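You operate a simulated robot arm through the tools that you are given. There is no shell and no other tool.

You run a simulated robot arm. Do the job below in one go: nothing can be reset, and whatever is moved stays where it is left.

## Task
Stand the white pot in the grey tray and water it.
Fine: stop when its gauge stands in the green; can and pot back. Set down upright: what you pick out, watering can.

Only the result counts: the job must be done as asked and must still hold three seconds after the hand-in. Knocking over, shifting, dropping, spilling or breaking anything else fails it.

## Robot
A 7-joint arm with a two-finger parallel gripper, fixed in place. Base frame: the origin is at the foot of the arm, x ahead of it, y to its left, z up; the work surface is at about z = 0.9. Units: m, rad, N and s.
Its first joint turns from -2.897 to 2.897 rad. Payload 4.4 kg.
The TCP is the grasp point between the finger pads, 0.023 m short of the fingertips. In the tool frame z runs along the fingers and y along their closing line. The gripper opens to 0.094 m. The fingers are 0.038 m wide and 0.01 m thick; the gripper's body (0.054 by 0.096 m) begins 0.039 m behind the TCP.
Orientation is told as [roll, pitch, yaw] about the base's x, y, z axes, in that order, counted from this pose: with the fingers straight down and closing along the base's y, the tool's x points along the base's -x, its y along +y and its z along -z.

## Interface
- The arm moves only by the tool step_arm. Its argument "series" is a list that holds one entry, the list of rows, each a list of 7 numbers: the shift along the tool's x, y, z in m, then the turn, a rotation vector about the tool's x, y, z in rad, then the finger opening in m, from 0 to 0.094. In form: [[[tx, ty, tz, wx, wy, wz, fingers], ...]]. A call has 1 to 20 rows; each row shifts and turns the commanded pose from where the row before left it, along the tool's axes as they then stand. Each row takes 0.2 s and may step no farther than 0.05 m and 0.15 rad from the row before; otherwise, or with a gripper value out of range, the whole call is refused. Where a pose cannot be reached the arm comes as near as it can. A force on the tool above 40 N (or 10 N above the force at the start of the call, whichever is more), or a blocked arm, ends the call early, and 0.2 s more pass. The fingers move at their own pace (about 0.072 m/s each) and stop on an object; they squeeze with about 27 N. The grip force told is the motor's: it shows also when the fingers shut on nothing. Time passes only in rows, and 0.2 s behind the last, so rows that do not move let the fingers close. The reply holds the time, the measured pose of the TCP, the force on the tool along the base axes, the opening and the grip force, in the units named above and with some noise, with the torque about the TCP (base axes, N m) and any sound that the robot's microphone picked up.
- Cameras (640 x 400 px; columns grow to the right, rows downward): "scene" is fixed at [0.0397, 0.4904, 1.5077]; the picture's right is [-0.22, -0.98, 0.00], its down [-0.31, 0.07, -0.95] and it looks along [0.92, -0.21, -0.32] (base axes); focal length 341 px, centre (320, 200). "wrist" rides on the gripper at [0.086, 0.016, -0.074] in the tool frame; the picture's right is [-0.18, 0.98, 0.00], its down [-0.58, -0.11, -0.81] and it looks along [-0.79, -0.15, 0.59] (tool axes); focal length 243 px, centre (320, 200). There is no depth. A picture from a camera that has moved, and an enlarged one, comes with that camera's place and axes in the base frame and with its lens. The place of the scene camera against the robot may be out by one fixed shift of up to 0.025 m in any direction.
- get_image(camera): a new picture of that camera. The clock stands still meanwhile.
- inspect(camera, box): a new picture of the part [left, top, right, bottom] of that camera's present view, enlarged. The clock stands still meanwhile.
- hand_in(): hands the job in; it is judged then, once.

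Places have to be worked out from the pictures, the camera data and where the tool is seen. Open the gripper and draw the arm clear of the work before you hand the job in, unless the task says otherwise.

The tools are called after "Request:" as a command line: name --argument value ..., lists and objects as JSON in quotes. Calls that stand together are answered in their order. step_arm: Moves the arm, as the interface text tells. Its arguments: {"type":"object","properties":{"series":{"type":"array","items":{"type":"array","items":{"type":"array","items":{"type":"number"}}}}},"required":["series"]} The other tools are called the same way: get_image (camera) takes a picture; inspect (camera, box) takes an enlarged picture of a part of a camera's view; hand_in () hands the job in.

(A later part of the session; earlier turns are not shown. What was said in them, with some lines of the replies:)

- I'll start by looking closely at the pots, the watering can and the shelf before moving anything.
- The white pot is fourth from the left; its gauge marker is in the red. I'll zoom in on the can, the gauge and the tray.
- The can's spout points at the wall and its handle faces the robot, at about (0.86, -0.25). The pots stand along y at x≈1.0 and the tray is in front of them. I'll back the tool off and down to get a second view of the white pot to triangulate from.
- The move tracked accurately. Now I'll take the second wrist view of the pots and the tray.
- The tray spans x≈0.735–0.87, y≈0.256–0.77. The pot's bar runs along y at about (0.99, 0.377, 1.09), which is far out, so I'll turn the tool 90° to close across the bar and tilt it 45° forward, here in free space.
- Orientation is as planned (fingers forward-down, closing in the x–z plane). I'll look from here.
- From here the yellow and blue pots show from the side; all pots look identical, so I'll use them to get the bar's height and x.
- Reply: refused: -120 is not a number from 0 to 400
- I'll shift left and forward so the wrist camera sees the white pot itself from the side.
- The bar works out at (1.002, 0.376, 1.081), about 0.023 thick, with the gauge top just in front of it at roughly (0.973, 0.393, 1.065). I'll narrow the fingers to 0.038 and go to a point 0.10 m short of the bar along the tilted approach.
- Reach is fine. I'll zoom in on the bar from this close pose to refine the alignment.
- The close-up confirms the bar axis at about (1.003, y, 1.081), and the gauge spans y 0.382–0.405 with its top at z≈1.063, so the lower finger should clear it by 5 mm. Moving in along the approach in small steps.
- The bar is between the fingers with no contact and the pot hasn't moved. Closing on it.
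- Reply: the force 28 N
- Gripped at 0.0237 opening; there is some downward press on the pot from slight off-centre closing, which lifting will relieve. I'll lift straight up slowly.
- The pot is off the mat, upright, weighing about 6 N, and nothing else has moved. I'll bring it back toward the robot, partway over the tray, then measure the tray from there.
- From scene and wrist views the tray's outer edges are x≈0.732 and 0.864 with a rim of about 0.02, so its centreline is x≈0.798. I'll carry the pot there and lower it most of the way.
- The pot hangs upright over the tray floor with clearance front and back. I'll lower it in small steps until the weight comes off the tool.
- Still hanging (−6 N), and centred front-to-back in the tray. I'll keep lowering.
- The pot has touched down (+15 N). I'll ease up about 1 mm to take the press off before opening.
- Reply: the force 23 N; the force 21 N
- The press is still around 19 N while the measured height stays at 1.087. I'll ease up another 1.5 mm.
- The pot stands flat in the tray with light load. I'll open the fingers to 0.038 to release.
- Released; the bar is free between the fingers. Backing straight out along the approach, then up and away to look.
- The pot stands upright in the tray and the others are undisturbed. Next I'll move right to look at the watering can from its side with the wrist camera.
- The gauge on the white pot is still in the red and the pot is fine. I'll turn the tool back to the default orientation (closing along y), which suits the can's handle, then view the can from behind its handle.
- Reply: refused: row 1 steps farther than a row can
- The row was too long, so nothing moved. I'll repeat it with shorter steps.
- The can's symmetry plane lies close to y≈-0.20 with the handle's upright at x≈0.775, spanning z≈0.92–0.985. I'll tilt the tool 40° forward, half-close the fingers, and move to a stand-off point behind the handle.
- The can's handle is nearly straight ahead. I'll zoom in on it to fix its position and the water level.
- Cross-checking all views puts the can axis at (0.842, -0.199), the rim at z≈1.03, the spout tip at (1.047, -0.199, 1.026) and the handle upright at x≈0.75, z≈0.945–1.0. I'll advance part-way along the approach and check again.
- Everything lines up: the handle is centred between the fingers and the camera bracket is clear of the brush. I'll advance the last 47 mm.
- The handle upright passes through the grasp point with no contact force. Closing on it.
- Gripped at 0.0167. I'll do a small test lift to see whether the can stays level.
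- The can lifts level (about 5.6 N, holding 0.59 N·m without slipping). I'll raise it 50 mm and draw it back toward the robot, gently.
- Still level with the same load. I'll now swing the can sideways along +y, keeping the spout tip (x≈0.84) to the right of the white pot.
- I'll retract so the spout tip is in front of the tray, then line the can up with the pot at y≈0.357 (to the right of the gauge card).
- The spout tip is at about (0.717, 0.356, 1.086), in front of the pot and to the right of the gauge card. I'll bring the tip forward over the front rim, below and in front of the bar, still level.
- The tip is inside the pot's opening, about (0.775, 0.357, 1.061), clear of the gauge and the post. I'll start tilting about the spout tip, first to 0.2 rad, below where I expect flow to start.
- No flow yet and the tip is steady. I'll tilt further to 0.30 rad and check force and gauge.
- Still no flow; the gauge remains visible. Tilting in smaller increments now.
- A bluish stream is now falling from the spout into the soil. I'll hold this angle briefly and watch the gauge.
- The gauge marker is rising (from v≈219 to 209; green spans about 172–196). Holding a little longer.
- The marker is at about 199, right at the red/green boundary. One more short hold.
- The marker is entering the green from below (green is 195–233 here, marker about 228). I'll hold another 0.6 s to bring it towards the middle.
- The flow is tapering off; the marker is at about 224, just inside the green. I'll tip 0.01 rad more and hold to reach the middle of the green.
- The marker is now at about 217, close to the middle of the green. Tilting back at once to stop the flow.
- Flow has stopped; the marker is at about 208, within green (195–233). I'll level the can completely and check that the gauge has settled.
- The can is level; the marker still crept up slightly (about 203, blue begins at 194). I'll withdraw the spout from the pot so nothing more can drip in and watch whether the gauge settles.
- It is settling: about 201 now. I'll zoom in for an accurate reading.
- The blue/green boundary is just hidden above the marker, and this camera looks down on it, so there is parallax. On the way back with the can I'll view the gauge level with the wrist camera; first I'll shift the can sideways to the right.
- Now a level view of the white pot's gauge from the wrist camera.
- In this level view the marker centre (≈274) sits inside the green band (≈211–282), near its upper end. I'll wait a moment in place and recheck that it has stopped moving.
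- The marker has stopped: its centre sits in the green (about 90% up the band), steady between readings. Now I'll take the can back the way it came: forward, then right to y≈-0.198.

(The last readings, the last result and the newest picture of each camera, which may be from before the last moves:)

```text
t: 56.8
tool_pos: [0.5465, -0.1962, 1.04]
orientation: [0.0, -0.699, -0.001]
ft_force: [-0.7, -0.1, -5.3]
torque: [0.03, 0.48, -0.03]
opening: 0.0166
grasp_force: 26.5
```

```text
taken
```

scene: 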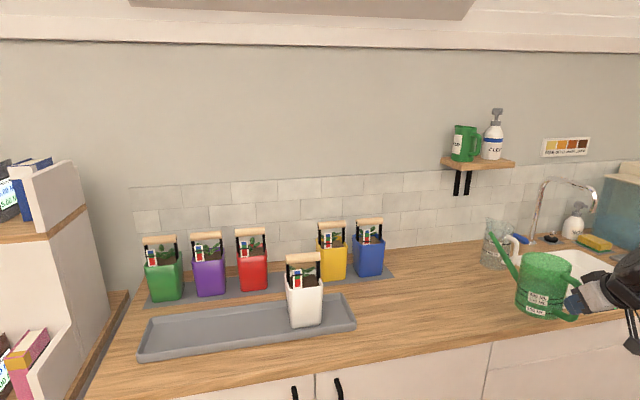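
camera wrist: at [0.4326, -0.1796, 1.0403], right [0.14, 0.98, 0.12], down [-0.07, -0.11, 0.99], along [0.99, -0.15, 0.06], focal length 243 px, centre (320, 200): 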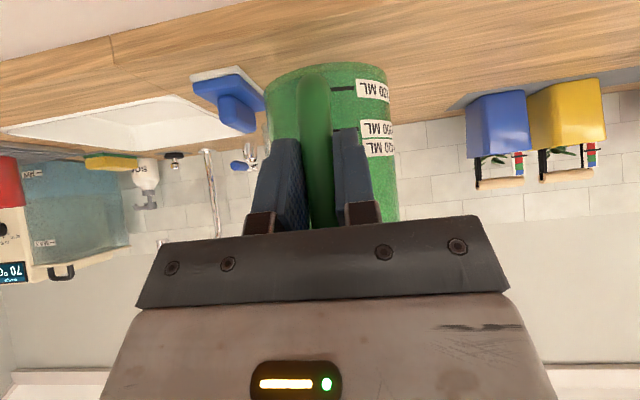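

Retracing: forward 0.202 m to above the can's original spot, keeping the height.

Request:
step_arm --series '[[[-0.0077, -0.001, 0.0065, 0, 0, 0, 0.0], [-0.0185, -0.0015, 0.0156, 0, 0, 0, 0.0], [-0.0255, 0, 0.0215, 0, 0, 0, 0.0], [-0.0255, 0, 0.0215, 0, 0, 0, 0.0], [-0.0255, 0, 0.0215, 0, 0, 0, 0.0], [-0.0255, 0, 0.0215, 0, 0, 0, 0.0], [-0.0185, 0, 0.0156, 0, 0, 0, 0.0], [-0.0077, 0, 0.0065, 0, 0, 0, 0.0], [0, 0, 0, 0, 0, 0, 0.0]]]'

Request:
get_image --camera "wrist"

Request:
inspect --camera "scene" --box '[440, 215, 560, 305]'

```text
t: 58.8
tool_pos: [0.7517, -0.1964, 1.0396]
orientation: [0.0, -0.699, 0.001]
ft_force: [-0.4, 0.0, -5.4]
torque: [-0.03, 0.48, 0.02]
opening: 0.0163
grasp_force: 27.1
```

```text
taken
camera wrist: at [0.636, -0.1812, 1.0398], right [0.14, 0.98, 0.12], down [-0.07, -0.11, 0.99], along [0.99, -0.15, 0.06], focal length 243 px, centre (320, 200)
```

wrist: 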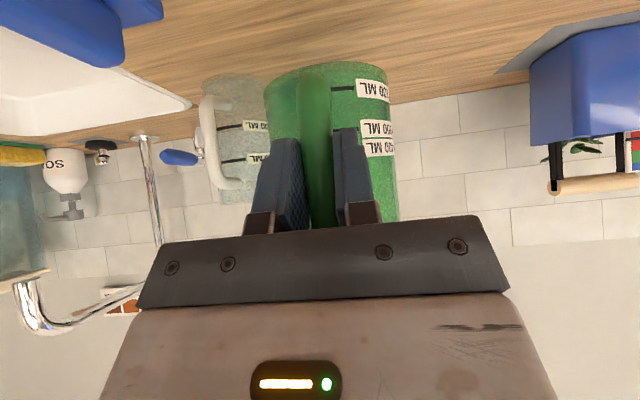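

```text
4.44 times, centred on (500, 260) of scene
camera zoom: at [0.0397, 0.4904, 1.5077], right [-0.22, -0.98, 0.0], down [-0.31, 0.07, -0.95], along [0.92, -0.21, -0.32], focal length 1517 px, centre (-480, -67)
```

zoom: 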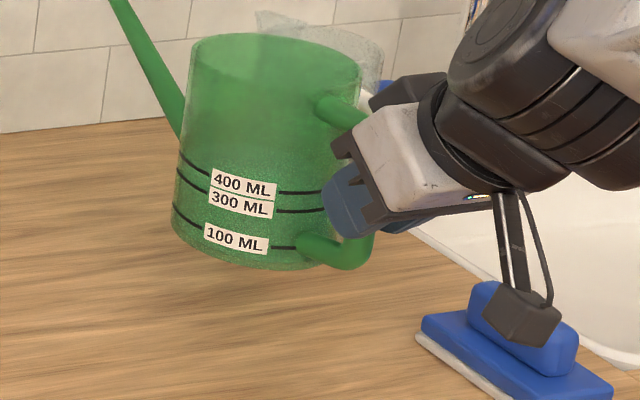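

Directly above its spot and level. Lowering most of the way with a 1–2 mm lateral correction.

Request:
step_arm --series '[[[0.0066, -0.0012, 0.0066, 0, 0, 0, 0.0], [0.0103, 0, 0.0122, 0, 0, 0, 0.0], [0.0103, 0, 0.0122, 0, 0, 0, 0.0], [0.0064, 0, 0.0076, 0, 0, 0, 0.0], [0.0032, 0, 0.0038, 0, 0, 0, 0.0], [0, 0, 0, 0, 0, 0, 0.0]]]'

Request:
inspect --camera "scene" --box '[440, 215, 560, 305]'

```text
t: 60.2
tool_pos: [0.7496, -0.199, 0.9819]
orientation: [0.0, -0.699, -0.002]
ft_force: [0.9, -0.1, -4.0]
torque: [0.0, 0.5, -0.02]
opening: 0.0166
grasp_force: 26.5
```

```text
4.44 times, centred on (500, 260) of scene
camera zoom: at [0.0397, 0.4904, 1.5077], right [-0.22, -0.98, 0.0], down [-0.31, 0.07, -0.95], along [0.92, -0.21, -0.32], focal length 1517 px, centre (-480, -67)
```

zoom: 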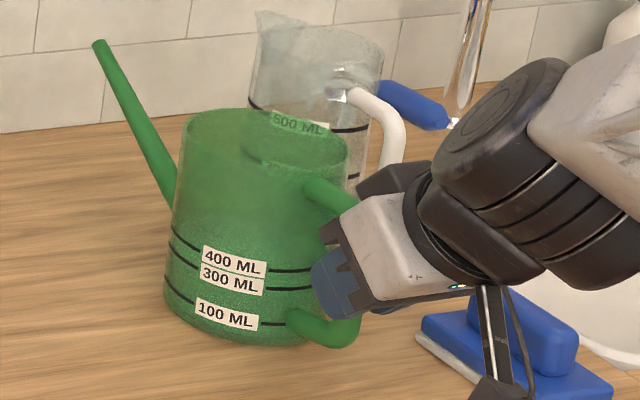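

The spout tip appears about 10 mm lower than it should, so the can has pitched roughly 2° in the grip. I'll correct that by pitching the tool back 0.035 rad before touching down.

Request:
step_arm --series '[[[0, 0, 0, 0, -0.035, 0, 0.0], [0, 0, 0, 0, 0, 0, 0.0]]]'

Request:
inspect --camera "scene" --box '[440, 215, 560, 305]'

Request:
inspect --camera "scene" --box '[465, 265, 525, 305]'

```text
t: 60.8
tool_pos: [0.7493, -0.1995, 0.9827]
orientation: [0.0, -0.734, 0.0]
ft_force: [-0.1, 0.1, -4.1]
torque: [0.01, 0.54, -0.01]
opening: 0.0165
grasp_force: 27.2
```

```text
4.44 times, centred on (500, 260) of scene
camera zoom: at [0.0397, 0.4904, 1.5077], right [-0.22, -0.98, 0.0], down [-0.31, 0.07, -0.95], along [0.92, -0.21, -0.32], focal length 1517 px, centre (-480, -67)
```

zoom: 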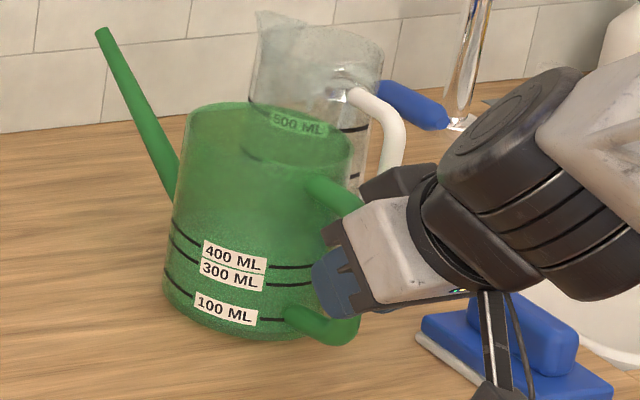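

```text
10.00 times, centred on (495, 285) of scene
camera zoom: at [0.0397, 0.4904, 1.5077], right [-0.22, -0.98, 0.0], down [-0.31, 0.07, -0.95], along [0.92, -0.21, -0.32], focal length 3414 px, centre (-1430, -650)
```

zoom: 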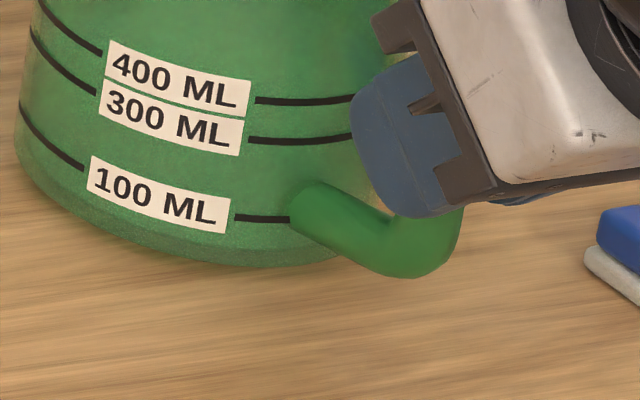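

The can is level again. Lowering the last few millimetres slowly.

Request:
step_arm --series '[[[0.0016, 0, 0.0018, 0, 0, 0, 0.0], [0.0014, 0, 0.0015, 0, 0, 0, 0.0], [0, 0, 0, 0, 0, 0, 0.0]]]'

```text
t: 61.6
tool_pos: [0.7484, -0.1992, 0.9789]
orientation: [0.0, -0.735, 0.0]
ft_force: [-0.2, -0.5, -5.3]
torque: [-0.02, 0.51, -0.01]
opening: 0.0165
grasp_force: 27.0
```

Not in contact yet at z≈0.979. I'll continue in 1–1.5 mm steps.

Request:
step_arm --series '[[[0.001, 0, 0.0011, 0, 0, 0, 0.0], [0, 0, 0, 0, 0, 0, 0.0]]]'

Request:
step_arm --series '[[[0.0007, 0, 0.0007, 0, 0, 0, 0.0], [0, 0, 0, 0, 0, 0, 0.0]]]'

```text
t: 62.2
tool_pos: [0.7489, -0.1999, 0.9772]
orientation: [-0.001, -0.735, 0.0]
ft_force: [-0.1, 0.0, -4.2]
torque: [-0.01, 0.52, 0.02]
opening: 0.0165
grasp_force: 26.9
```

```text
t: 62.8
tool_pos: [0.7483, -0.2004, 0.9775]
orientation: [0.001, -0.737, 0.001]
ft_force: [0.8, 0.8, 0.7]
torque: [0.04, -0.26, 0.01]
opening: 0.0166
grasp_force: 26.7
```

Touchdown: the load has gone to the counter. Checking the pose before releasing.

Request:
inspect --camera "scene" --box '[440, 215, 560, 305]'

Request:
inspect --camera "scene" --box '[465, 265, 525, 305]'

Request:
get_image --camera "wrist"

```text
4.44 times, centred on (500, 260) of scene
camera zoom: at [0.0397, 0.4904, 1.5077], right [-0.22, -0.98, 0.0], down [-0.31, 0.07, -0.95], along [0.92, -0.21, -0.32], focal length 1517 px, centre (-480, -67)
```

zoom: 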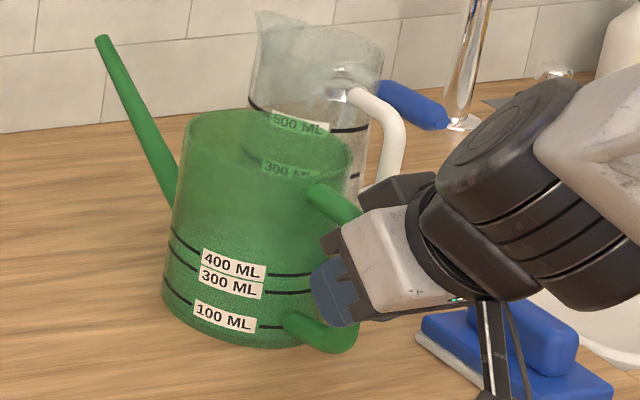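

```text
10.00 times, centred on (495, 285) of scene
camera zoom: at [0.0397, 0.4904, 1.5077], right [-0.22, -0.98, 0.0], down [-0.31, 0.07, -0.95], along [0.92, -0.21, -0.32], focal length 3414 px, centre (-1430, -650)
```

zoom: 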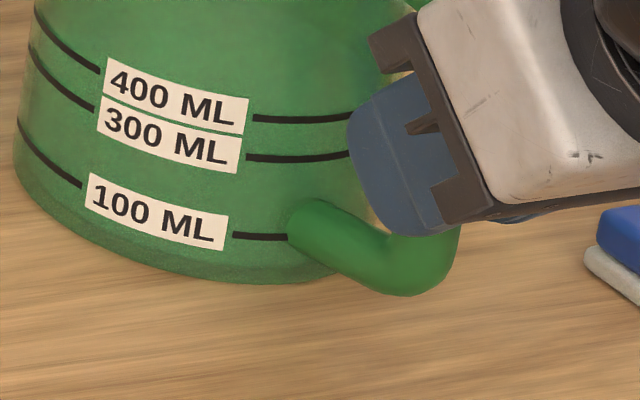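

```text
taken
camera wrist: at [0.6342, -0.1829, 0.9733], right [0.14, 0.98, 0.12], down [-0.11, -0.11, 0.99], along [0.98, -0.15, 0.09], focal length 243 px, centre (320, 200)
```

wrist: 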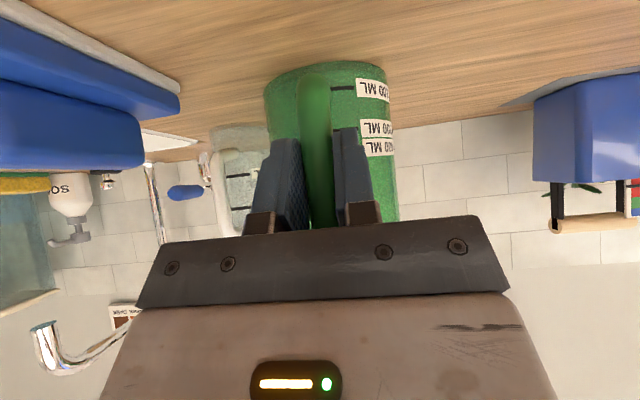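

Labels and spout tip are back at their original pixels, so the can is standing on its old spot. Opening the fingers.

Request:
step_arm --series '[[[0, 0, 0, 0, 0, 0, 0.025], [0, 0, 0, 0, 0, 0, 0.04], [0, 0, 0, 0, 0, 0, 0.06], [0, 0, 0, 0, 0, 0, 0.06]]]'

Request:
inspect --camera "scene" --box '[440, 215, 560, 305]'

```text
t: 63.8
tool_pos: [0.7486, -0.199, 0.9766]
orientation: [0.0, -0.734, 0.001]
ft_force: [-0.6, -0.6, -0.7]
torque: [0.03, 0.01, -0.05]
opening: 0.0602
grasp_force: 0.2
```

```text
4.44 times, centred on (500, 260) of scene
camera zoom: at [0.0397, 0.4904, 1.5077], right [-0.22, -0.98, 0.0], down [-0.31, 0.07, -0.95], along [0.92, -0.21, -0.32], focal length 1517 px, centre (-480, -67)
```

zoom: 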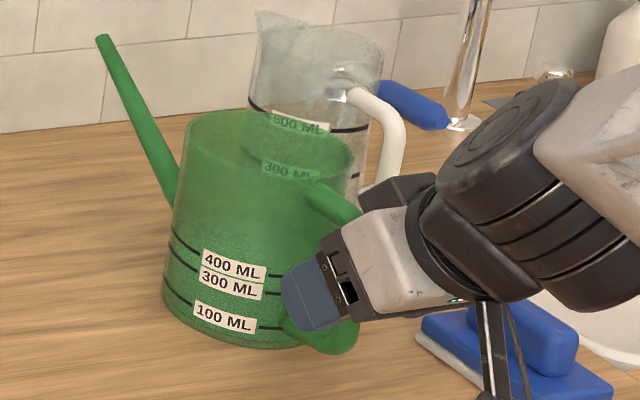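

The can stands free. I'll back out along the approach and move up clear.

Request:
step_arm --series '[[[0, 0, -0.02, 0, 0, 0, 0.06], [0, 0, -0.03, 0, 0, 0, 0.06], [0, 0, -0.04, 0, 0, 0, 0.06], [0, 0, -0.045, 0, 0, 0, 0.06], [0, 0, -0.045, 0, 0, 0, 0.06], [0, 0, -0.045, 0, 0, 0, 0.06]]]'

Request:
inspect --camera "scene" --box '[440, 215, 560, 305]'

Request:
inspect --camera "scene" --box '[288, 262, 318, 292]'

```text
t: 65.2
tool_pos: [0.5994, -0.1992, 1.1412]
orientation: [0.002, -0.734, 0.0]
ft_force: [-0.8, -0.7, 0.1]
torque: [0.0, 0.02, 0.0]
opening: 0.06
grasp_force: 0.0
```

```text
4.44 times, centred on (500, 260) of scene
camera zoom: at [0.0397, 0.4904, 1.5077], right [-0.22, -0.98, 0.0], down [-0.31, 0.07, -0.95], along [0.92, -0.21, -0.32], focal length 1517 px, centre (-480, -67)
```

zoom: 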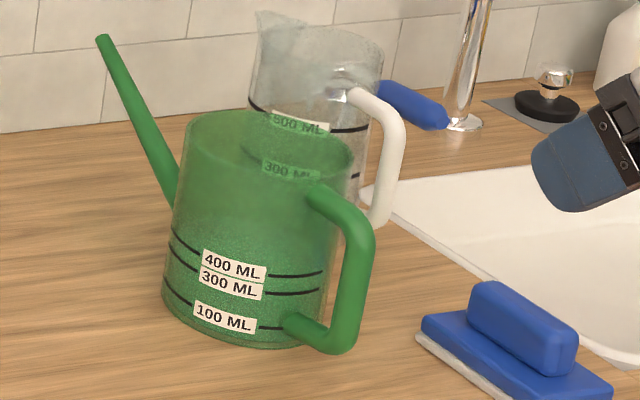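

```text
13.33 times, centred on (303, 277) of scene
camera zoom: at [0.0397, 0.4904, 1.5077], right [-0.22, -0.98, 0.0], down [-0.31, 0.07, -0.95], along [0.92, -0.21, -0.32], focal length 4552 px, centre (547, -827)
```

zoom: 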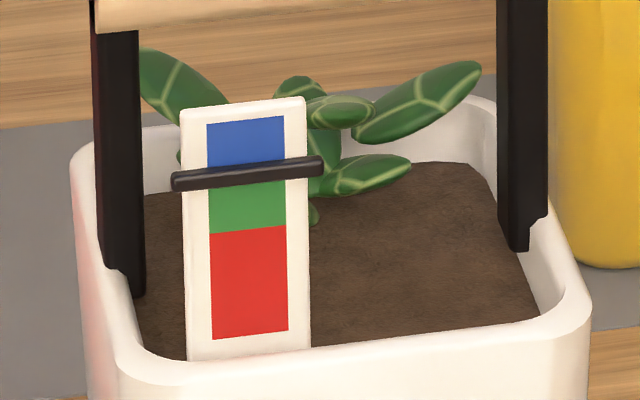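

The can is exactly where it stood and the gauge is unchanged. Now the pot: I'll straighten the tool, rise, and move over toward the tray.

Request:
step_arm --series '[[[0, 0, 0, 0, 0.1468, 0, 0.06], [0, 0, 0, 0, 0.1468, 0, 0.06], [0, 0, 0, 0, 0.1468, 0, 0.06], [0, 0, 0, 0, 0.1468, 0, 0.06], [0, 0, 0, 0, 0.1468, 0, 0.06], [0, 0, -0.043, 0, 0, 0, 0.06], [0, 0, -0.043, 0, 0, 0, 0.06], [0, 0, -0.043, 0, 0, 0, 0.06], [0, 0.047, 0, 0, 0, 0, 0.06], [0, 0.047, 0, 0, 0, 0, 0.06], [0, 0.047, 0, 0, 0, 0, 0.06], [0, 0.047, 0, 0, 0, 0, 0.06], [0, 0.047, 0, 0, 0, 0, 0.06], [0, 0.047, 0, 0, 0, 0, 0.06], [0, 0.047, 0, 0, 0, 0, 0.06], [0, 0.047, 0, 0, 0, 0, 0.06], [0, 0.047, 0, 0, 0, 0, 0.06], [0, 0.047, 0, 0, 0, 0, 0.06], [0, 0.047, 0, 0, 0, 0, 0.06], [0, 0.047, 0, 0, 0, 0, 0.06]]]'

Request:
step_arm --series '[[[0, 0, 0, 0, 0, 0.1428, 0.06], [0, 0, 0, 0, 0, 0.1428, 0.06], [0, 0, 0, 0, 0, 0.1428, 0.06], [0, 0, 0, 0, 0, 0.1428, 0.06], [0, 0, 0, 0, 0, 0.1428, 0.06], [0, 0, 0, 0, 0, 0.1428, 0.06], [0, 0, 0, 0, 0, 0.1428, 0.06], [0, 0, 0, 0, 0, 0.1428, 0.06], [0, 0, 0, 0, 0, 0.1428, 0.06], [0, 0, 0, 0, 0, 0.1428, 0.06], [0, 0, 0, 0, 0, 0.1428, 0.06], [0, 0, 0, -0.131, 0, 0, 0.05], [0, 0, 0, -0.131, 0, 0, 0.045], [0, 0, 0, -0.131, 0, 0, 0.04], [0, 0, 0, -0.131, 0, 0, 0.038], [0, 0, 0, -0.131, 0, 0, 0.038], [0, 0, 0, -0.132, 0, 0, 0.038]]]'

Request:
get_image --camera "wrist"

Request:
get_image --camera "scene"

```text
t: 69.4
tool_pos: [0.5966, 0.365, 1.2728]
orientation: [0.001, -0.002, 0.0]
ft_force: [-0.1, -0.4, -0.1]
torque: [0.02, -0.04, 0.01]
opening: 0.0597
grasp_force: 0.0
```

```text
t: 73.0
tool_pos: [0.5974, 0.3658, 1.2717]
orientation: [0.79, -0.001, -1.569]
ft_force: [-0.4, -0.6, 0.2]
torque: [0.0, -0.01, 0.0]
opening: 0.0379
grasp_force: 0.0
```

```text
taken
camera wrist: at [0.5549, 0.4517, 1.3348], right [0.69, -0.18, 0.7], down [-0.65, -0.58, 0.49], along [0.32, -0.79, -0.52], focal length 243 px, centre (320, 200)
```

wrist: 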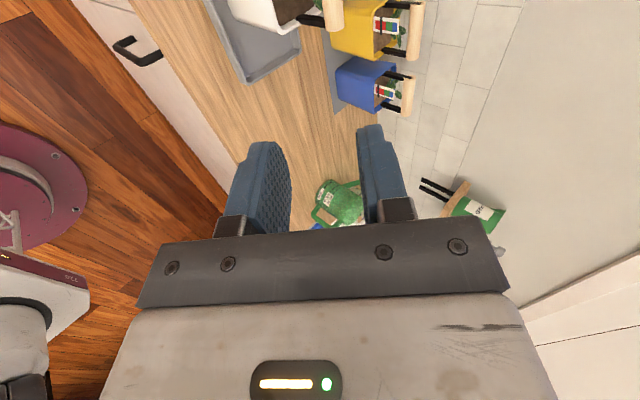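

```text
taken
```

scene: 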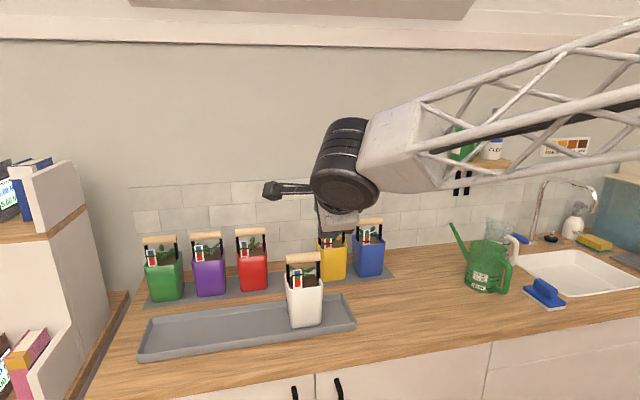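

Orientation set for the pot's bar. Moving to the stand-off point 0.11 m from the bar (now at about (0.801, 0.376, 1.089)).

Request:
step_arm --series '[[[0.0006, 0.0037, 0.0411, 0, 0, 0, 0.038], [0.0006, 0.0037, 0.0411, 0, 0, 0, 0.038], [0.0006, 0.0037, 0.0411, 0, 0, 0, 0.038], [0.0006, 0.0037, 0.0411, 0, 0, 0, 0.038]]]'

Request:
get_image --camera "wrist"

Request:
inspect --camera "wrist" --box '[180, 0, 420, 150]'

```text
t: 74.0
tool_pos: [0.7249, 0.3668, 1.1644]
orientation: [0.79, 0.001, -1.568]
ft_force: [0.2, 0.1, 0.0]
torque: [-0.02, 0.03, 0.02]
opening: 0.038
grasp_force: 0.1
```

```text
taken
camera wrist: at [0.6824, 0.4545, 1.2281], right [0.69, -0.18, 0.7], down [-0.65, -0.58, 0.49], along [0.32, -0.79, -0.52], focal length 243 px, centre (320, 200)
```

wrist: 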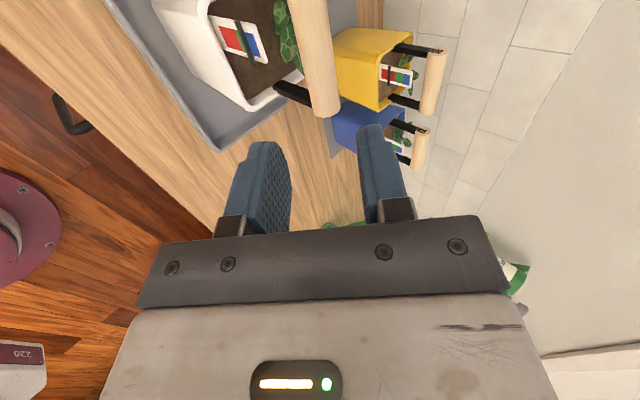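

```text
2.67 times, centred on (300, 75) of wrist
camera zoom: at [0.6824, 0.4545, 1.2281], right [0.69, -0.18, 0.7], down [-0.65, -0.58, 0.49], along [0.32, -0.79, -0.52], focal length 647 px, centre (373, 533)
```

zoom: 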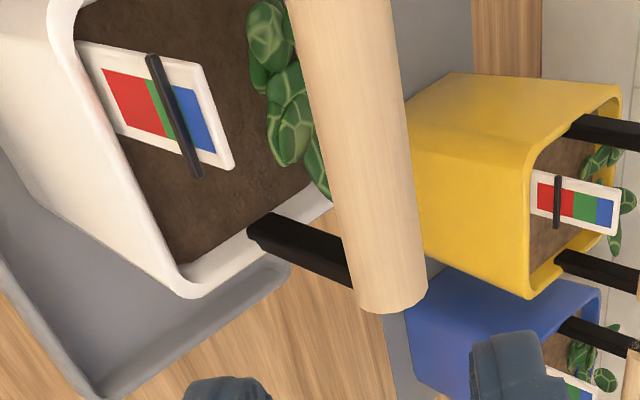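

The bar is where expected. Advancing 0.11 m with a 4 mm correction so the fingers straddle the bar evenly.

Request:
step_arm --series '[[[0, 0.0015, 0.03, 0, 0, 0, 0.038], [0, 0.0015, 0.03, 0, 0, 0, 0.038], [0, 0.001, 0.022, 0, 0, 0, 0.038], [0, 0, 0.016, 0, 0, 0, 0.038], [0, 0, 0.012, 0, 0, 0, 0.038]]]'

Request:
get_image --camera "wrist"

Request:
inspect --camera "scene" --box '[250, 230, 350, 330]'

```text
t: 75.2
tool_pos: [0.805, 0.3684, 1.0915]
orientation: [0.789, 0.001, -1.57]
ft_force: [-0.9, -0.2, -0.6]
torque: [0.0, 0.02, 0.02]
opening: 0.0382
grasp_force: 0.1
```

```text
taken
camera wrist: at [0.7629, 0.4549, 1.1548], right [0.69, -0.18, 0.7], down [-0.65, -0.58, 0.49], along [0.32, -0.79, -0.52], focal length 243 px, centre (320, 200)
```

wrist: 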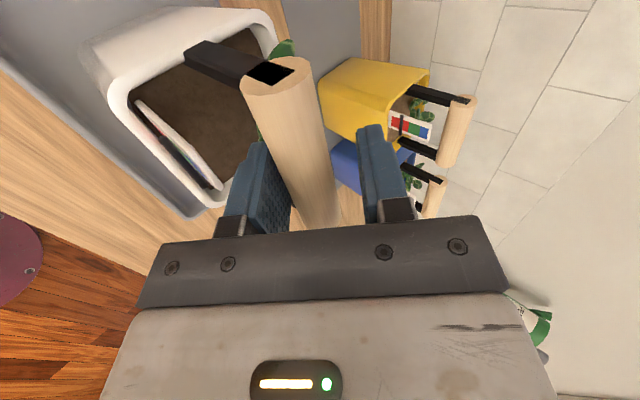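

```text
4.00 times, centred on (300, 280) of scene
camera zoom: at [0.0397, 0.4904, 1.5077], right [-0.22, -0.98, 0.0], down [-0.31, 0.07, -0.95], along [0.92, -0.21, -0.32], focal length 1366 px, centre (400, -120)
```

zoom: 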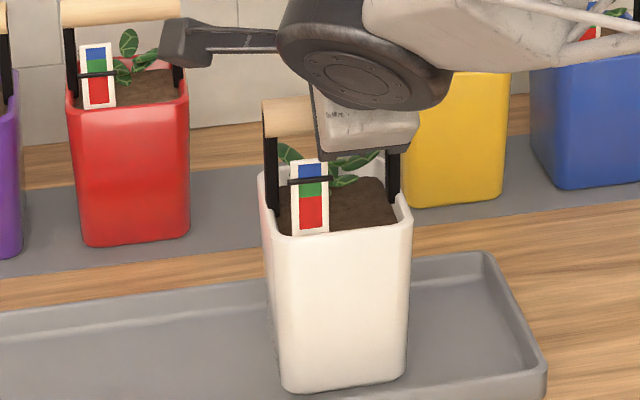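

The bar sits about 2 mm toward the lower finger. I'll correct by that amount and close.

Request:
step_arm --series '[[[0, -0.002, 0, 0, 0, 0, 0.038], [0, 0, 0, 0, 0, 0, 0.03], [0, 0, 0, 0, 0, 0, 0.02], [0, 0, 0, 0, 0, 0, 0.01], [0, 0, 0, 0, 0, 0, 0.005], [0, 0, 0, 0, 0, 0, 0.005]]]'

```text
t: 76.6
tool_pos: [0.8031, 0.3684, 1.0889]
orientation: [0.788, 0.001, -1.571]
ft_force: [0.3, -0.2, 0.0]
torque: [-0.03, 0.0, 0.02]
opening: 0.0239
grasp_force: 26.3
```

Clean grip with no side force. Lifting the watered pot straight up.

Request:
step_arm --series '[[[0, 0.0036, -0.0036, 0, 0, 0, 0.005], [0, 0.0071, -0.0071, 0, 0, 0, 0.005], [0, 0.0085, -0.0085, 0, 0, 0, 0.005], [0, 0.0085, -0.0085, 0, 0, 0, 0.005], [0, 0.0085, -0.0085, 0, 0, 0, 0.005], [0, 0.0036, -0.0036, 0, 0, 0, 0.005], [0, 0, 0, 0, 0, 0, 0.005]]]'

Request:
inspect --camera "scene" --box '[250, 210, 350, 330]'

```text
t: 78.2
tool_pos: [0.8022, 0.3684, 1.146]
orientation: [0.789, 0.0, -1.569]
ft_force: [0.0, 0.9, -7.0]
torque: [-0.06, 0.01, -0.02]
opening: 0.0238
grasp_force: 26.6
```

```text
3.33 times, centred on (300, 270) of scene
camera zoom: at [0.0397, 0.4904, 1.5077], right [-0.22, -0.98, 0.0], down [-0.31, 0.07, -0.95], along [0.92, -0.21, -0.32], focal length 1138 px, centre (387, -33)
```

zoom: 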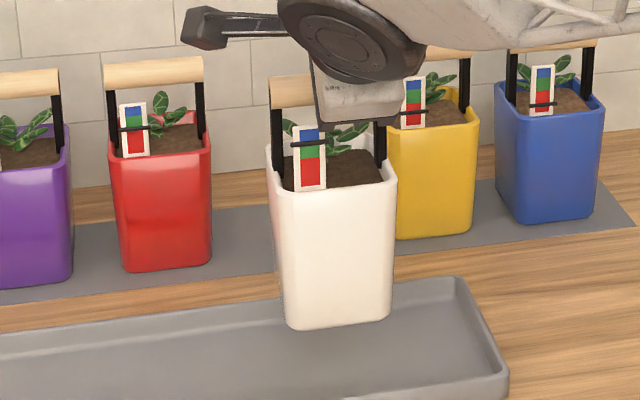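

Lifted upright, about 7 N now. Moving it back over its place on the mat (x≈1.002, same y).

Request:
step_arm --series '[[[0, 0.007, 0.0071, 0, 0, 0, 0.005], [0, 0.0169, 0.017, 0, 0, 0, 0.005], [0, 0.0232, 0.0233, 0, 0, 0, 0.005], [0, 0.0232, 0.0233, 0, 0, 0, 0.005], [0, 0.0232, 0.0233, 0, 0, 0, 0.005], [0, 0.0232, 0.0233, 0, 0, 0, 0.005], [0, 0.0169, 0.017, 0, 0, 0, 0.005], [0, 0.007, 0.0071, 0, 0, 0, 0.005], [0, 0, 0, 0, 0, 0, 0.005]]]'

Request:
inspect --camera "scene" --box '[250, 180, 350, 300]'

Request:
get_image --camera "wrist"

```text
t: 80.2
tool_pos: [1.0029, 0.3681, 1.1478]
orientation: [0.79, 0.0, -1.571]
ft_force: [0.6, -0.2, -6.7]
torque: [-0.05, 0.03, -0.01]
opening: 0.0237
grasp_force: 27.6
```

```text
3.33 times, centred on (300, 240) of scene
camera zoom: at [0.0397, 0.4904, 1.5077], right [-0.22, -0.98, 0.0], down [-0.31, 0.07, -0.95], along [0.92, -0.21, -0.32], focal length 1138 px, centre (387, 67)
```

zoom: 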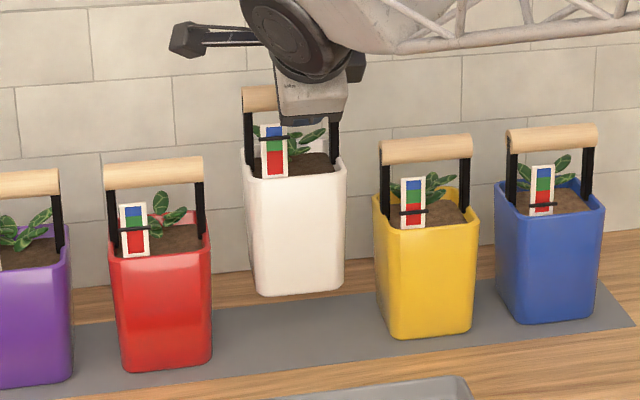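

```text
taken
camera wrist: at [0.9614, 0.4542, 1.2094], right [0.69, -0.18, 0.7], down [-0.65, -0.58, 0.49], along [0.32, -0.79, -0.52], focal length 243 px, centre (320, 200)
```

wrist: 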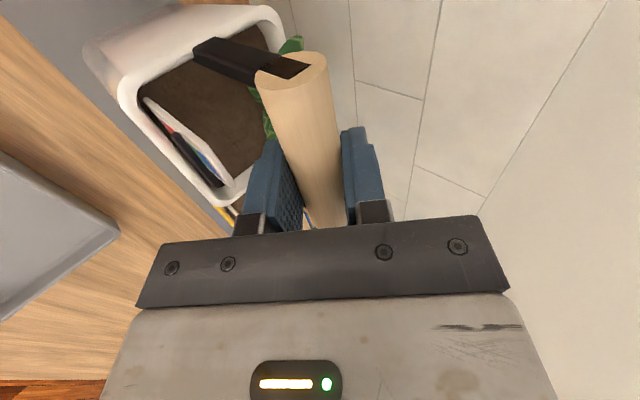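

Directly above its old place. Lowering most of the way down.

Request:
step_arm --series '[[[0, -0.008, 0.0065, 0, 0, 0, 0.005], [0, -0.0106, 0.0106, 0, 0, 0, 0.005], [0, -0.0106, 0.0106, 0, 0, 0, 0.005], [0, -0.0071, 0.0071, 0, 0, 0, 0.005], [0, -0.0035, 0.0035, 0, 0, 0, 0.005], [0, 0, 0, 0, 0, 0, 0.005]]]'

Request:
inspect --camera "scene" --box '[250, 180, 350, 300]'

```text
t: 81.6
tool_pos: [1.0025, 0.3675, 1.0913]
orientation: [0.789, 0.001, -1.568]
ft_force: [0.1, 0.1, -6.8]
torque: [-0.07, 0.03, -0.02]
opening: 0.0238
grasp_force: 26.8
```

```text
3.33 times, centred on (300, 240) of scene
camera zoom: at [0.0397, 0.4904, 1.5077], right [-0.22, -0.98, 0.0], down [-0.31, 0.07, -0.95], along [0.92, -0.21, -0.32], focal length 1138 px, centre (387, 67)
```

zoom: 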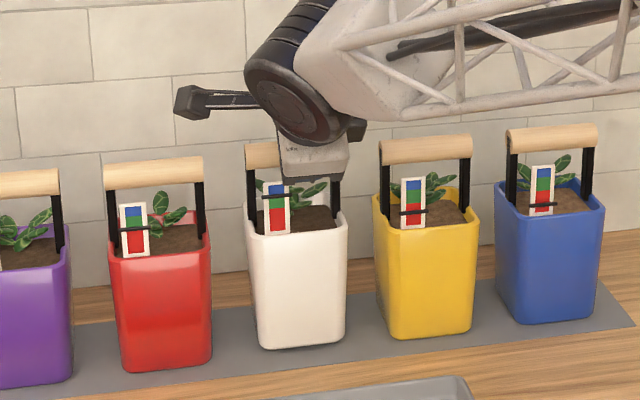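

Hovering under 10 mm above the mat and aligned with the row. Easing down.

Request:
step_arm --series '[[[0, -0.0025, 0.0025, 0, 0, 0, 0.005], [0, -0.0018, 0.0018, 0, 0, 0, 0.005], [0, 0, 0, 0, 0, 0, 0.005]]]'

Request:
step_arm --series '[[[0, -0.0009, 0.0009, 0, 0, 0, 0.005], [0, 0, 0, 0, 0, 0, 0.005]]]'

```text
t: 82.4
tool_pos: [1.0012, 0.3676, 1.0863]
orientation: [0.788, 0.0, -1.569]
ft_force: [-0.2, -0.4, -6.6]
torque: [-0.04, 0.04, -0.01]
opening: 0.0238
grasp_force: 27.3
```

```text
t: 83.0
tool_pos: [1.0015, 0.3673, 1.0845]
orientation: [0.789, -0.001, -1.57]
ft_force: [-0.2, -0.6, -6.1]
torque: [-0.07, -0.03, -0.01]
opening: 0.0237
grasp_force: 26.7
```

Still hanging free at z≈1.0845; two more 1 mm steps.

Request:
step_arm --series '[[[0, -0.0007, 0.0007, 0, 0, 0, 0.005], [0, 0, 0, 0, 0, 0, 0.005]]]'

Request:
step_arm --series '[[[0, -0.0006, 0.0006, 0, 0, 0, 0.005], [0, 0, 0, 0, 0, 0, 0.005]]]'

```text
t: 83.6
tool_pos: [1.0022, 0.367, 1.0847]
orientation: [0.789, -0.002, -1.569]
ft_force: [-1.1, -4.0, 0.6]
torque: [-0.38, -0.09, -0.08]
opening: 0.0239
grasp_force: 26.8
```

```text
t: 84.2
tool_pos: [1.0028, 0.3678, 1.084]
orientation: [0.789, 0.001, -1.568]
ft_force: [-4.7, -4.4, 14.2]
torque: [-0.33, -0.13, -0.12]
opening: 0.0236
grasp_force: 27.0
```

The pot is down (14 N of press). I'll check it visually, then ease off about 1 mm before opening.

Request:
step_arm --series '[[[0, 0.0006, -0.0006, 0, 0, 0, 0.005], [0, 0, 0, 0, 0, 0, 0.005]]]'

Request:
inspect --camera "scene" --box '[250, 180, 350, 300]'

Request:
inspect --camera "scene" --box '[265, 250, 325, 295]'

Request:
get_image --camera "wrist"

```text
t: 84.8
tool_pos: [1.0022, 0.368, 1.0839]
orientation: [0.79, 0.0, -1.569]
ft_force: [-5.9, -4.4, 16.4]
torque: [-0.17, -0.1, -0.09]
opening: 0.0237
grasp_force: 27.2
```

```text
3.33 times, centred on (300, 240) of scene
camera zoom: at [0.0397, 0.4904, 1.5077], right [-0.22, -0.98, 0.0], down [-0.31, 0.07, -0.95], along [0.92, -0.21, -0.32], focal length 1138 px, centre (387, 67)
```

zoom: 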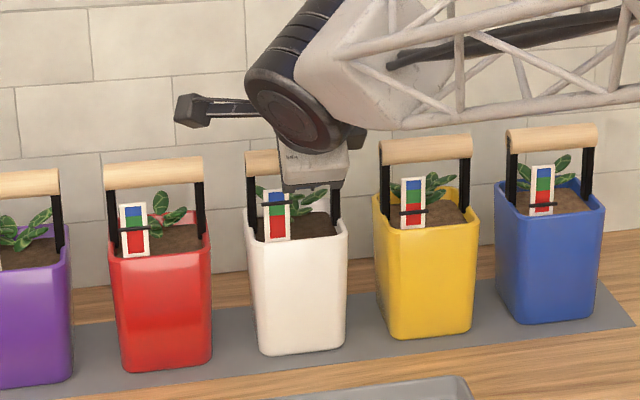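

```text
8.89 times, centred on (295, 272) of scene
camera zoom: at [0.0397, 0.4904, 1.5077], right [-0.22, -0.98, 0.0], down [-0.31, 0.07, -0.95], along [0.92, -0.21, -0.32], focal length 3035 px, centre (542, -444)
```

zoom: 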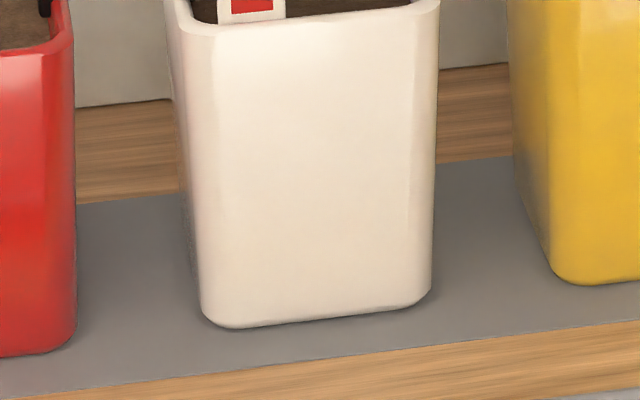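

```text
taken
camera wrist: at [0.9604, 0.4541, 1.1474], right [0.69, -0.18, 0.7], down [-0.65, -0.58, 0.49], along [0.32, -0.79, -0.52], focal length 243 px, centre (320, 200)
```

wrist: 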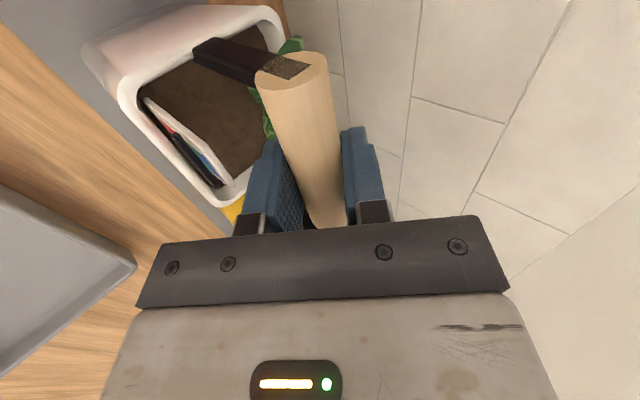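

The pot is standing on the mat in line with its neighbours. Easing off a bit more so that it isn't dragged when the fingers open.

Request:
step_arm --series '[[[0, 0.0008, -0.0008, 0, 0, 0, 0.005], [0, 0, 0, 0, 0, 0, 0.005]]]'

```text
t: 85.4
tool_pos: [1.0013, 0.3668, 1.0836]
orientation: [0.787, -0.001, -1.569]
ft_force: [-3.0, 1.5, 9.3]
torque: [0.4, -0.05, 0.14]
opening: 0.0239
grasp_force: 26.8
```

Request:
step_arm --series '[[[0, 0.0005, -0.0005, 0, 0, 0, 0.005], [0, 0, 0, 0, 0, 0, 0.005]]]'

```text
t: 86.0
tool_pos: [1.0022, 0.3674, 1.0837]
orientation: [0.788, -0.001, -1.57]
ft_force: [-2.3, 2.7, -0.1]
torque: [0.49, 0.06, 0.19]
opening: 0.0238
grasp_force: 26.9
```

Vertical load is now about zero with the pot's weight on the mat. Opening the fingers to 0.037.

Request:
step_arm --series '[[[0, 0, 0, 0, 0, 0, 0.028], [0, 0, 0, 0, 0, 0, 0.034], [0, 0, 0, 0, 0, 0, 0.037], [0, 0, 0, 0, 0, 0, 0.037]]]'

Request:
get_image --camera "wrist"

Request:
inspect --camera "scene" --box '[250, 180, 350, 300]'

```text
t: 87.0
tool_pos: [1.0006, 0.3675, 1.0858]
orientation: [0.789, -0.001, -1.568]
ft_force: [-1.1, 0.3, 0.0]
torque: [0.0, -0.02, 0.01]
opening: 0.0371
grasp_force: 0.1
```

```text
taken
camera wrist: at [0.9603, 0.454, 1.1484], right [0.69, -0.18, 0.7], down [-0.65, -0.58, 0.49], along [0.32, -0.79, -0.52], focal length 243 px, centre (320, 200)
```

wrist: 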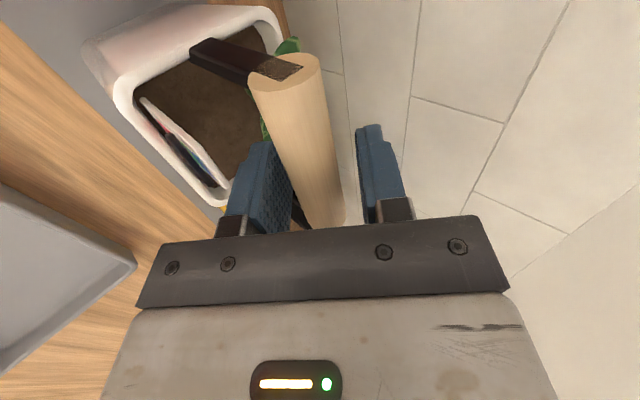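

```text
3.33 times, centred on (300, 240) of scene
camera zoom: at [0.0397, 0.4904, 1.5077], right [-0.22, -0.98, 0.0], down [-0.31, 0.07, -0.95], along [0.92, -0.21, -0.32], focal length 1138 px, centre (387, 67)
```

zoom: 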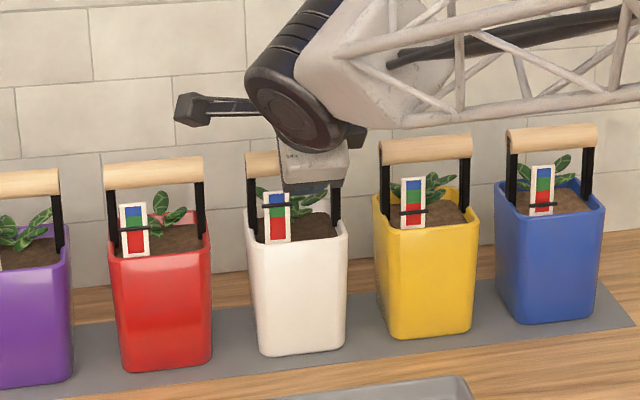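

Released; the bar is near the lower finger, so I'll shift the fingers 3 mm to centre it, then back straight out.

Request:
step_arm --series '[[[0, -0.003, 0, 0, 0, 0, 0.037], [0, 0, -0.01, 0, 0, 0, 0.037], [0, 0, -0.025, 0, 0, 0, 0.037], [0, 0, -0.035, 0, 0, 0, 0.037], [0, 0, -0.04, 0, 0, 0, 0.037], [0, 0, -0.04, 0, 0, 0, 0.037]]]'

Request:
get_image --camera "wrist"

Request:
inspect --camera "scene" --box '[250, 180, 350, 300]'

```text
t: 88.4
tool_pos: [0.8914, 0.3654, 1.1879]
orientation: [0.784, -0.002, -1.57]
ft_force: [0.7, -0.3, -0.7]
torque: [0.0, -0.03, -0.05]
opening: 0.0368
grasp_force: 0.1
```

```text
taken
camera wrist: at [0.8501, 0.4517, 1.2511], right [0.69, -0.18, 0.7], down [-0.65, -0.58, 0.49], along [0.31, -0.79, -0.52], focal length 243 px, centre (320, 200)
```

wrist: 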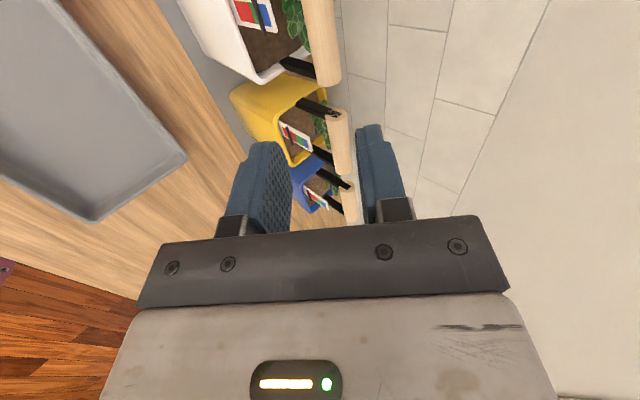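

```text
3.33 times, centred on (300, 240) of scene
camera zoom: at [0.0397, 0.4904, 1.5077], right [-0.22, -0.98, 0.0], down [-0.31, 0.07, -0.95], along [0.92, -0.21, -0.32], focal length 1138 px, centre (387, 67)
```

zoom: 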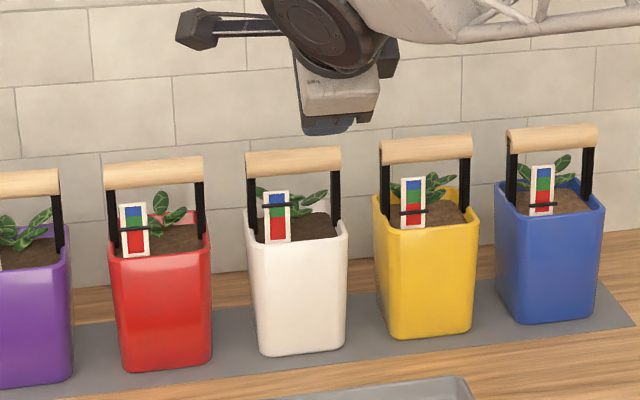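

The white pot stands in its old spot, upright, gauge marker in the green. I'll draw the arm well clear and open the gripper fully.

Request:
step_arm --series '[[[0, 0.01, -0.045, 0, 0, 0, 0.05], [0, 0.01, -0.045, 0, 0, 0, 0.07], [0, 0.01, -0.045, 0, 0, 0, 0.094], [0, 0, -0.045, 0, 0, 0, 0.094], [0, 0, -0.045, 0, 0, 0, 0.094], [0, 0, -0.045, 0, 0, 0, 0.094], [-0.04, 0, 0, 0, 0, 0, 0.094], [-0.04, 0, 0, 0, 0, 0, 0.094], [-0.04, 0, 0, 0, 0, 0, 0.094], [0, 0, 0, 0, 0, 0, 0.094]]]'

Request:
get_image --camera "scene"

Request:
inspect --camera "scene" --box '[270, 215, 330, 255]'

Request:
inspect --camera "scene" --box '[445, 210, 545, 300]'

Request:
inspect --camera "scene" --box '[130, 200, 400, 369]'

```text
t: 90.6
tool_pos: [0.7237, 0.2471, 1.3977]
orientation: [0.788, 0.0, -1.57]
ft_force: [0.3, -0.4, 0.1]
torque: [-0.02, -0.02, -0.01]
opening: 0.0944
grasp_force: 0.1
```

```text
taken
```

scene: 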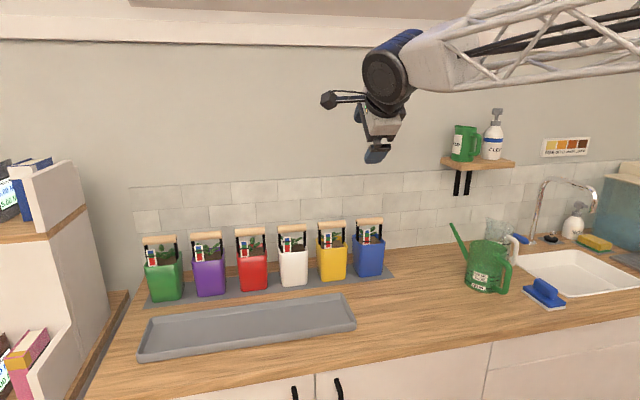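

```text
10.00 times, centred on (300, 235) of scene
camera zoom: at [0.0397, 0.4904, 1.5077], right [-0.22, -0.98, 0.0], down [-0.31, 0.07, -0.95], along [0.92, -0.21, -0.32], focal length 3414 px, centre (520, -150)
```

zoom: 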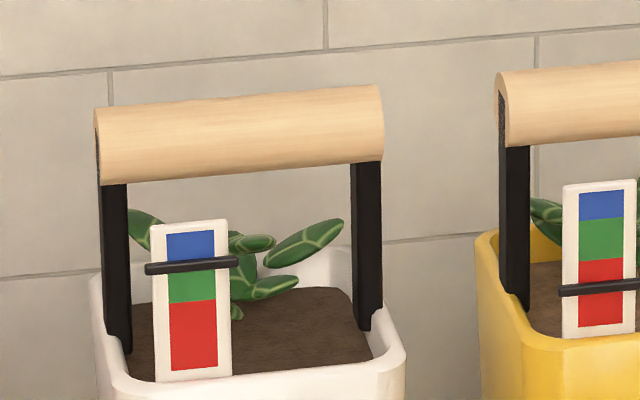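

```text
4.44 times, centred on (495, 255) of scene
camera zoom: at [0.0397, 0.4904, 1.5077], right [-0.22, -0.98, 0.0], down [-0.31, 0.07, -0.95], along [0.92, -0.21, -0.32], focal length 1517 px, centre (-458, -44)
```

zoom: 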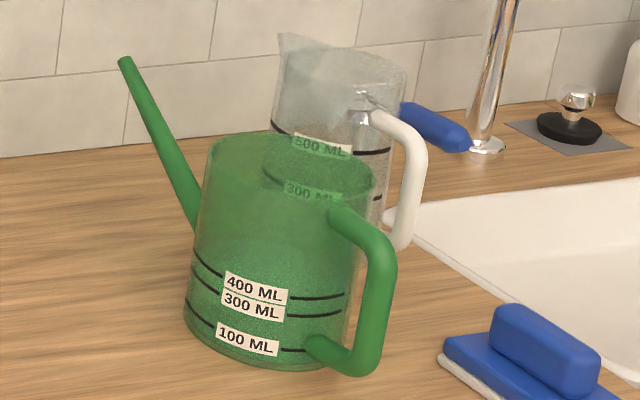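

```text
2.37 times, centred on (265, 284) of scene
camera zoom: at [0.0397, 0.4904, 1.5077], right [-0.22, -0.98, 0.0], down [-0.31, 0.07, -0.95], along [0.92, -0.21, -0.32], focal length 808 px, centre (450, 0)
```

zoom: 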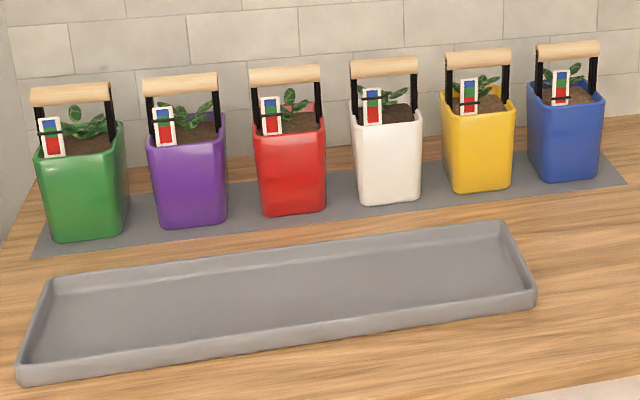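

Everything is back in place: the white pot is upright on the mat in its old spot with its marker settled in the green, and the watering can is upright at its original pixels. The other pots, tray, jug and brush haven't moved. The gripper is open and the arm is clear, so I'm handing in.

Request:
hand_in

```text
The job is handed in.
```

I watered the white pot in the grey tray, then put both the pot and the watering can back upright in their original spots. I've handed the job in; the reply did not say how it was judged.

- **Gauge:** the marker is in the green, but high in the band, about 90% of the way up. It kept rising for a few seconds after I stopped pouring. It held steady from about 13 s after I stopped, through setting the can back. It still read in the green once the pot was back on the mat.
- **Pour:** the stream went into the pot, and I saw no water anywhere else.
- **Can:** it tipped about 2° in the grip on the way back. I levelled it before setting it down, and it stands where it started.
- **Everything else:** the other pots, the tray, the jug and the brush look unmoved. The gripper is open and the arm is clear of the work.
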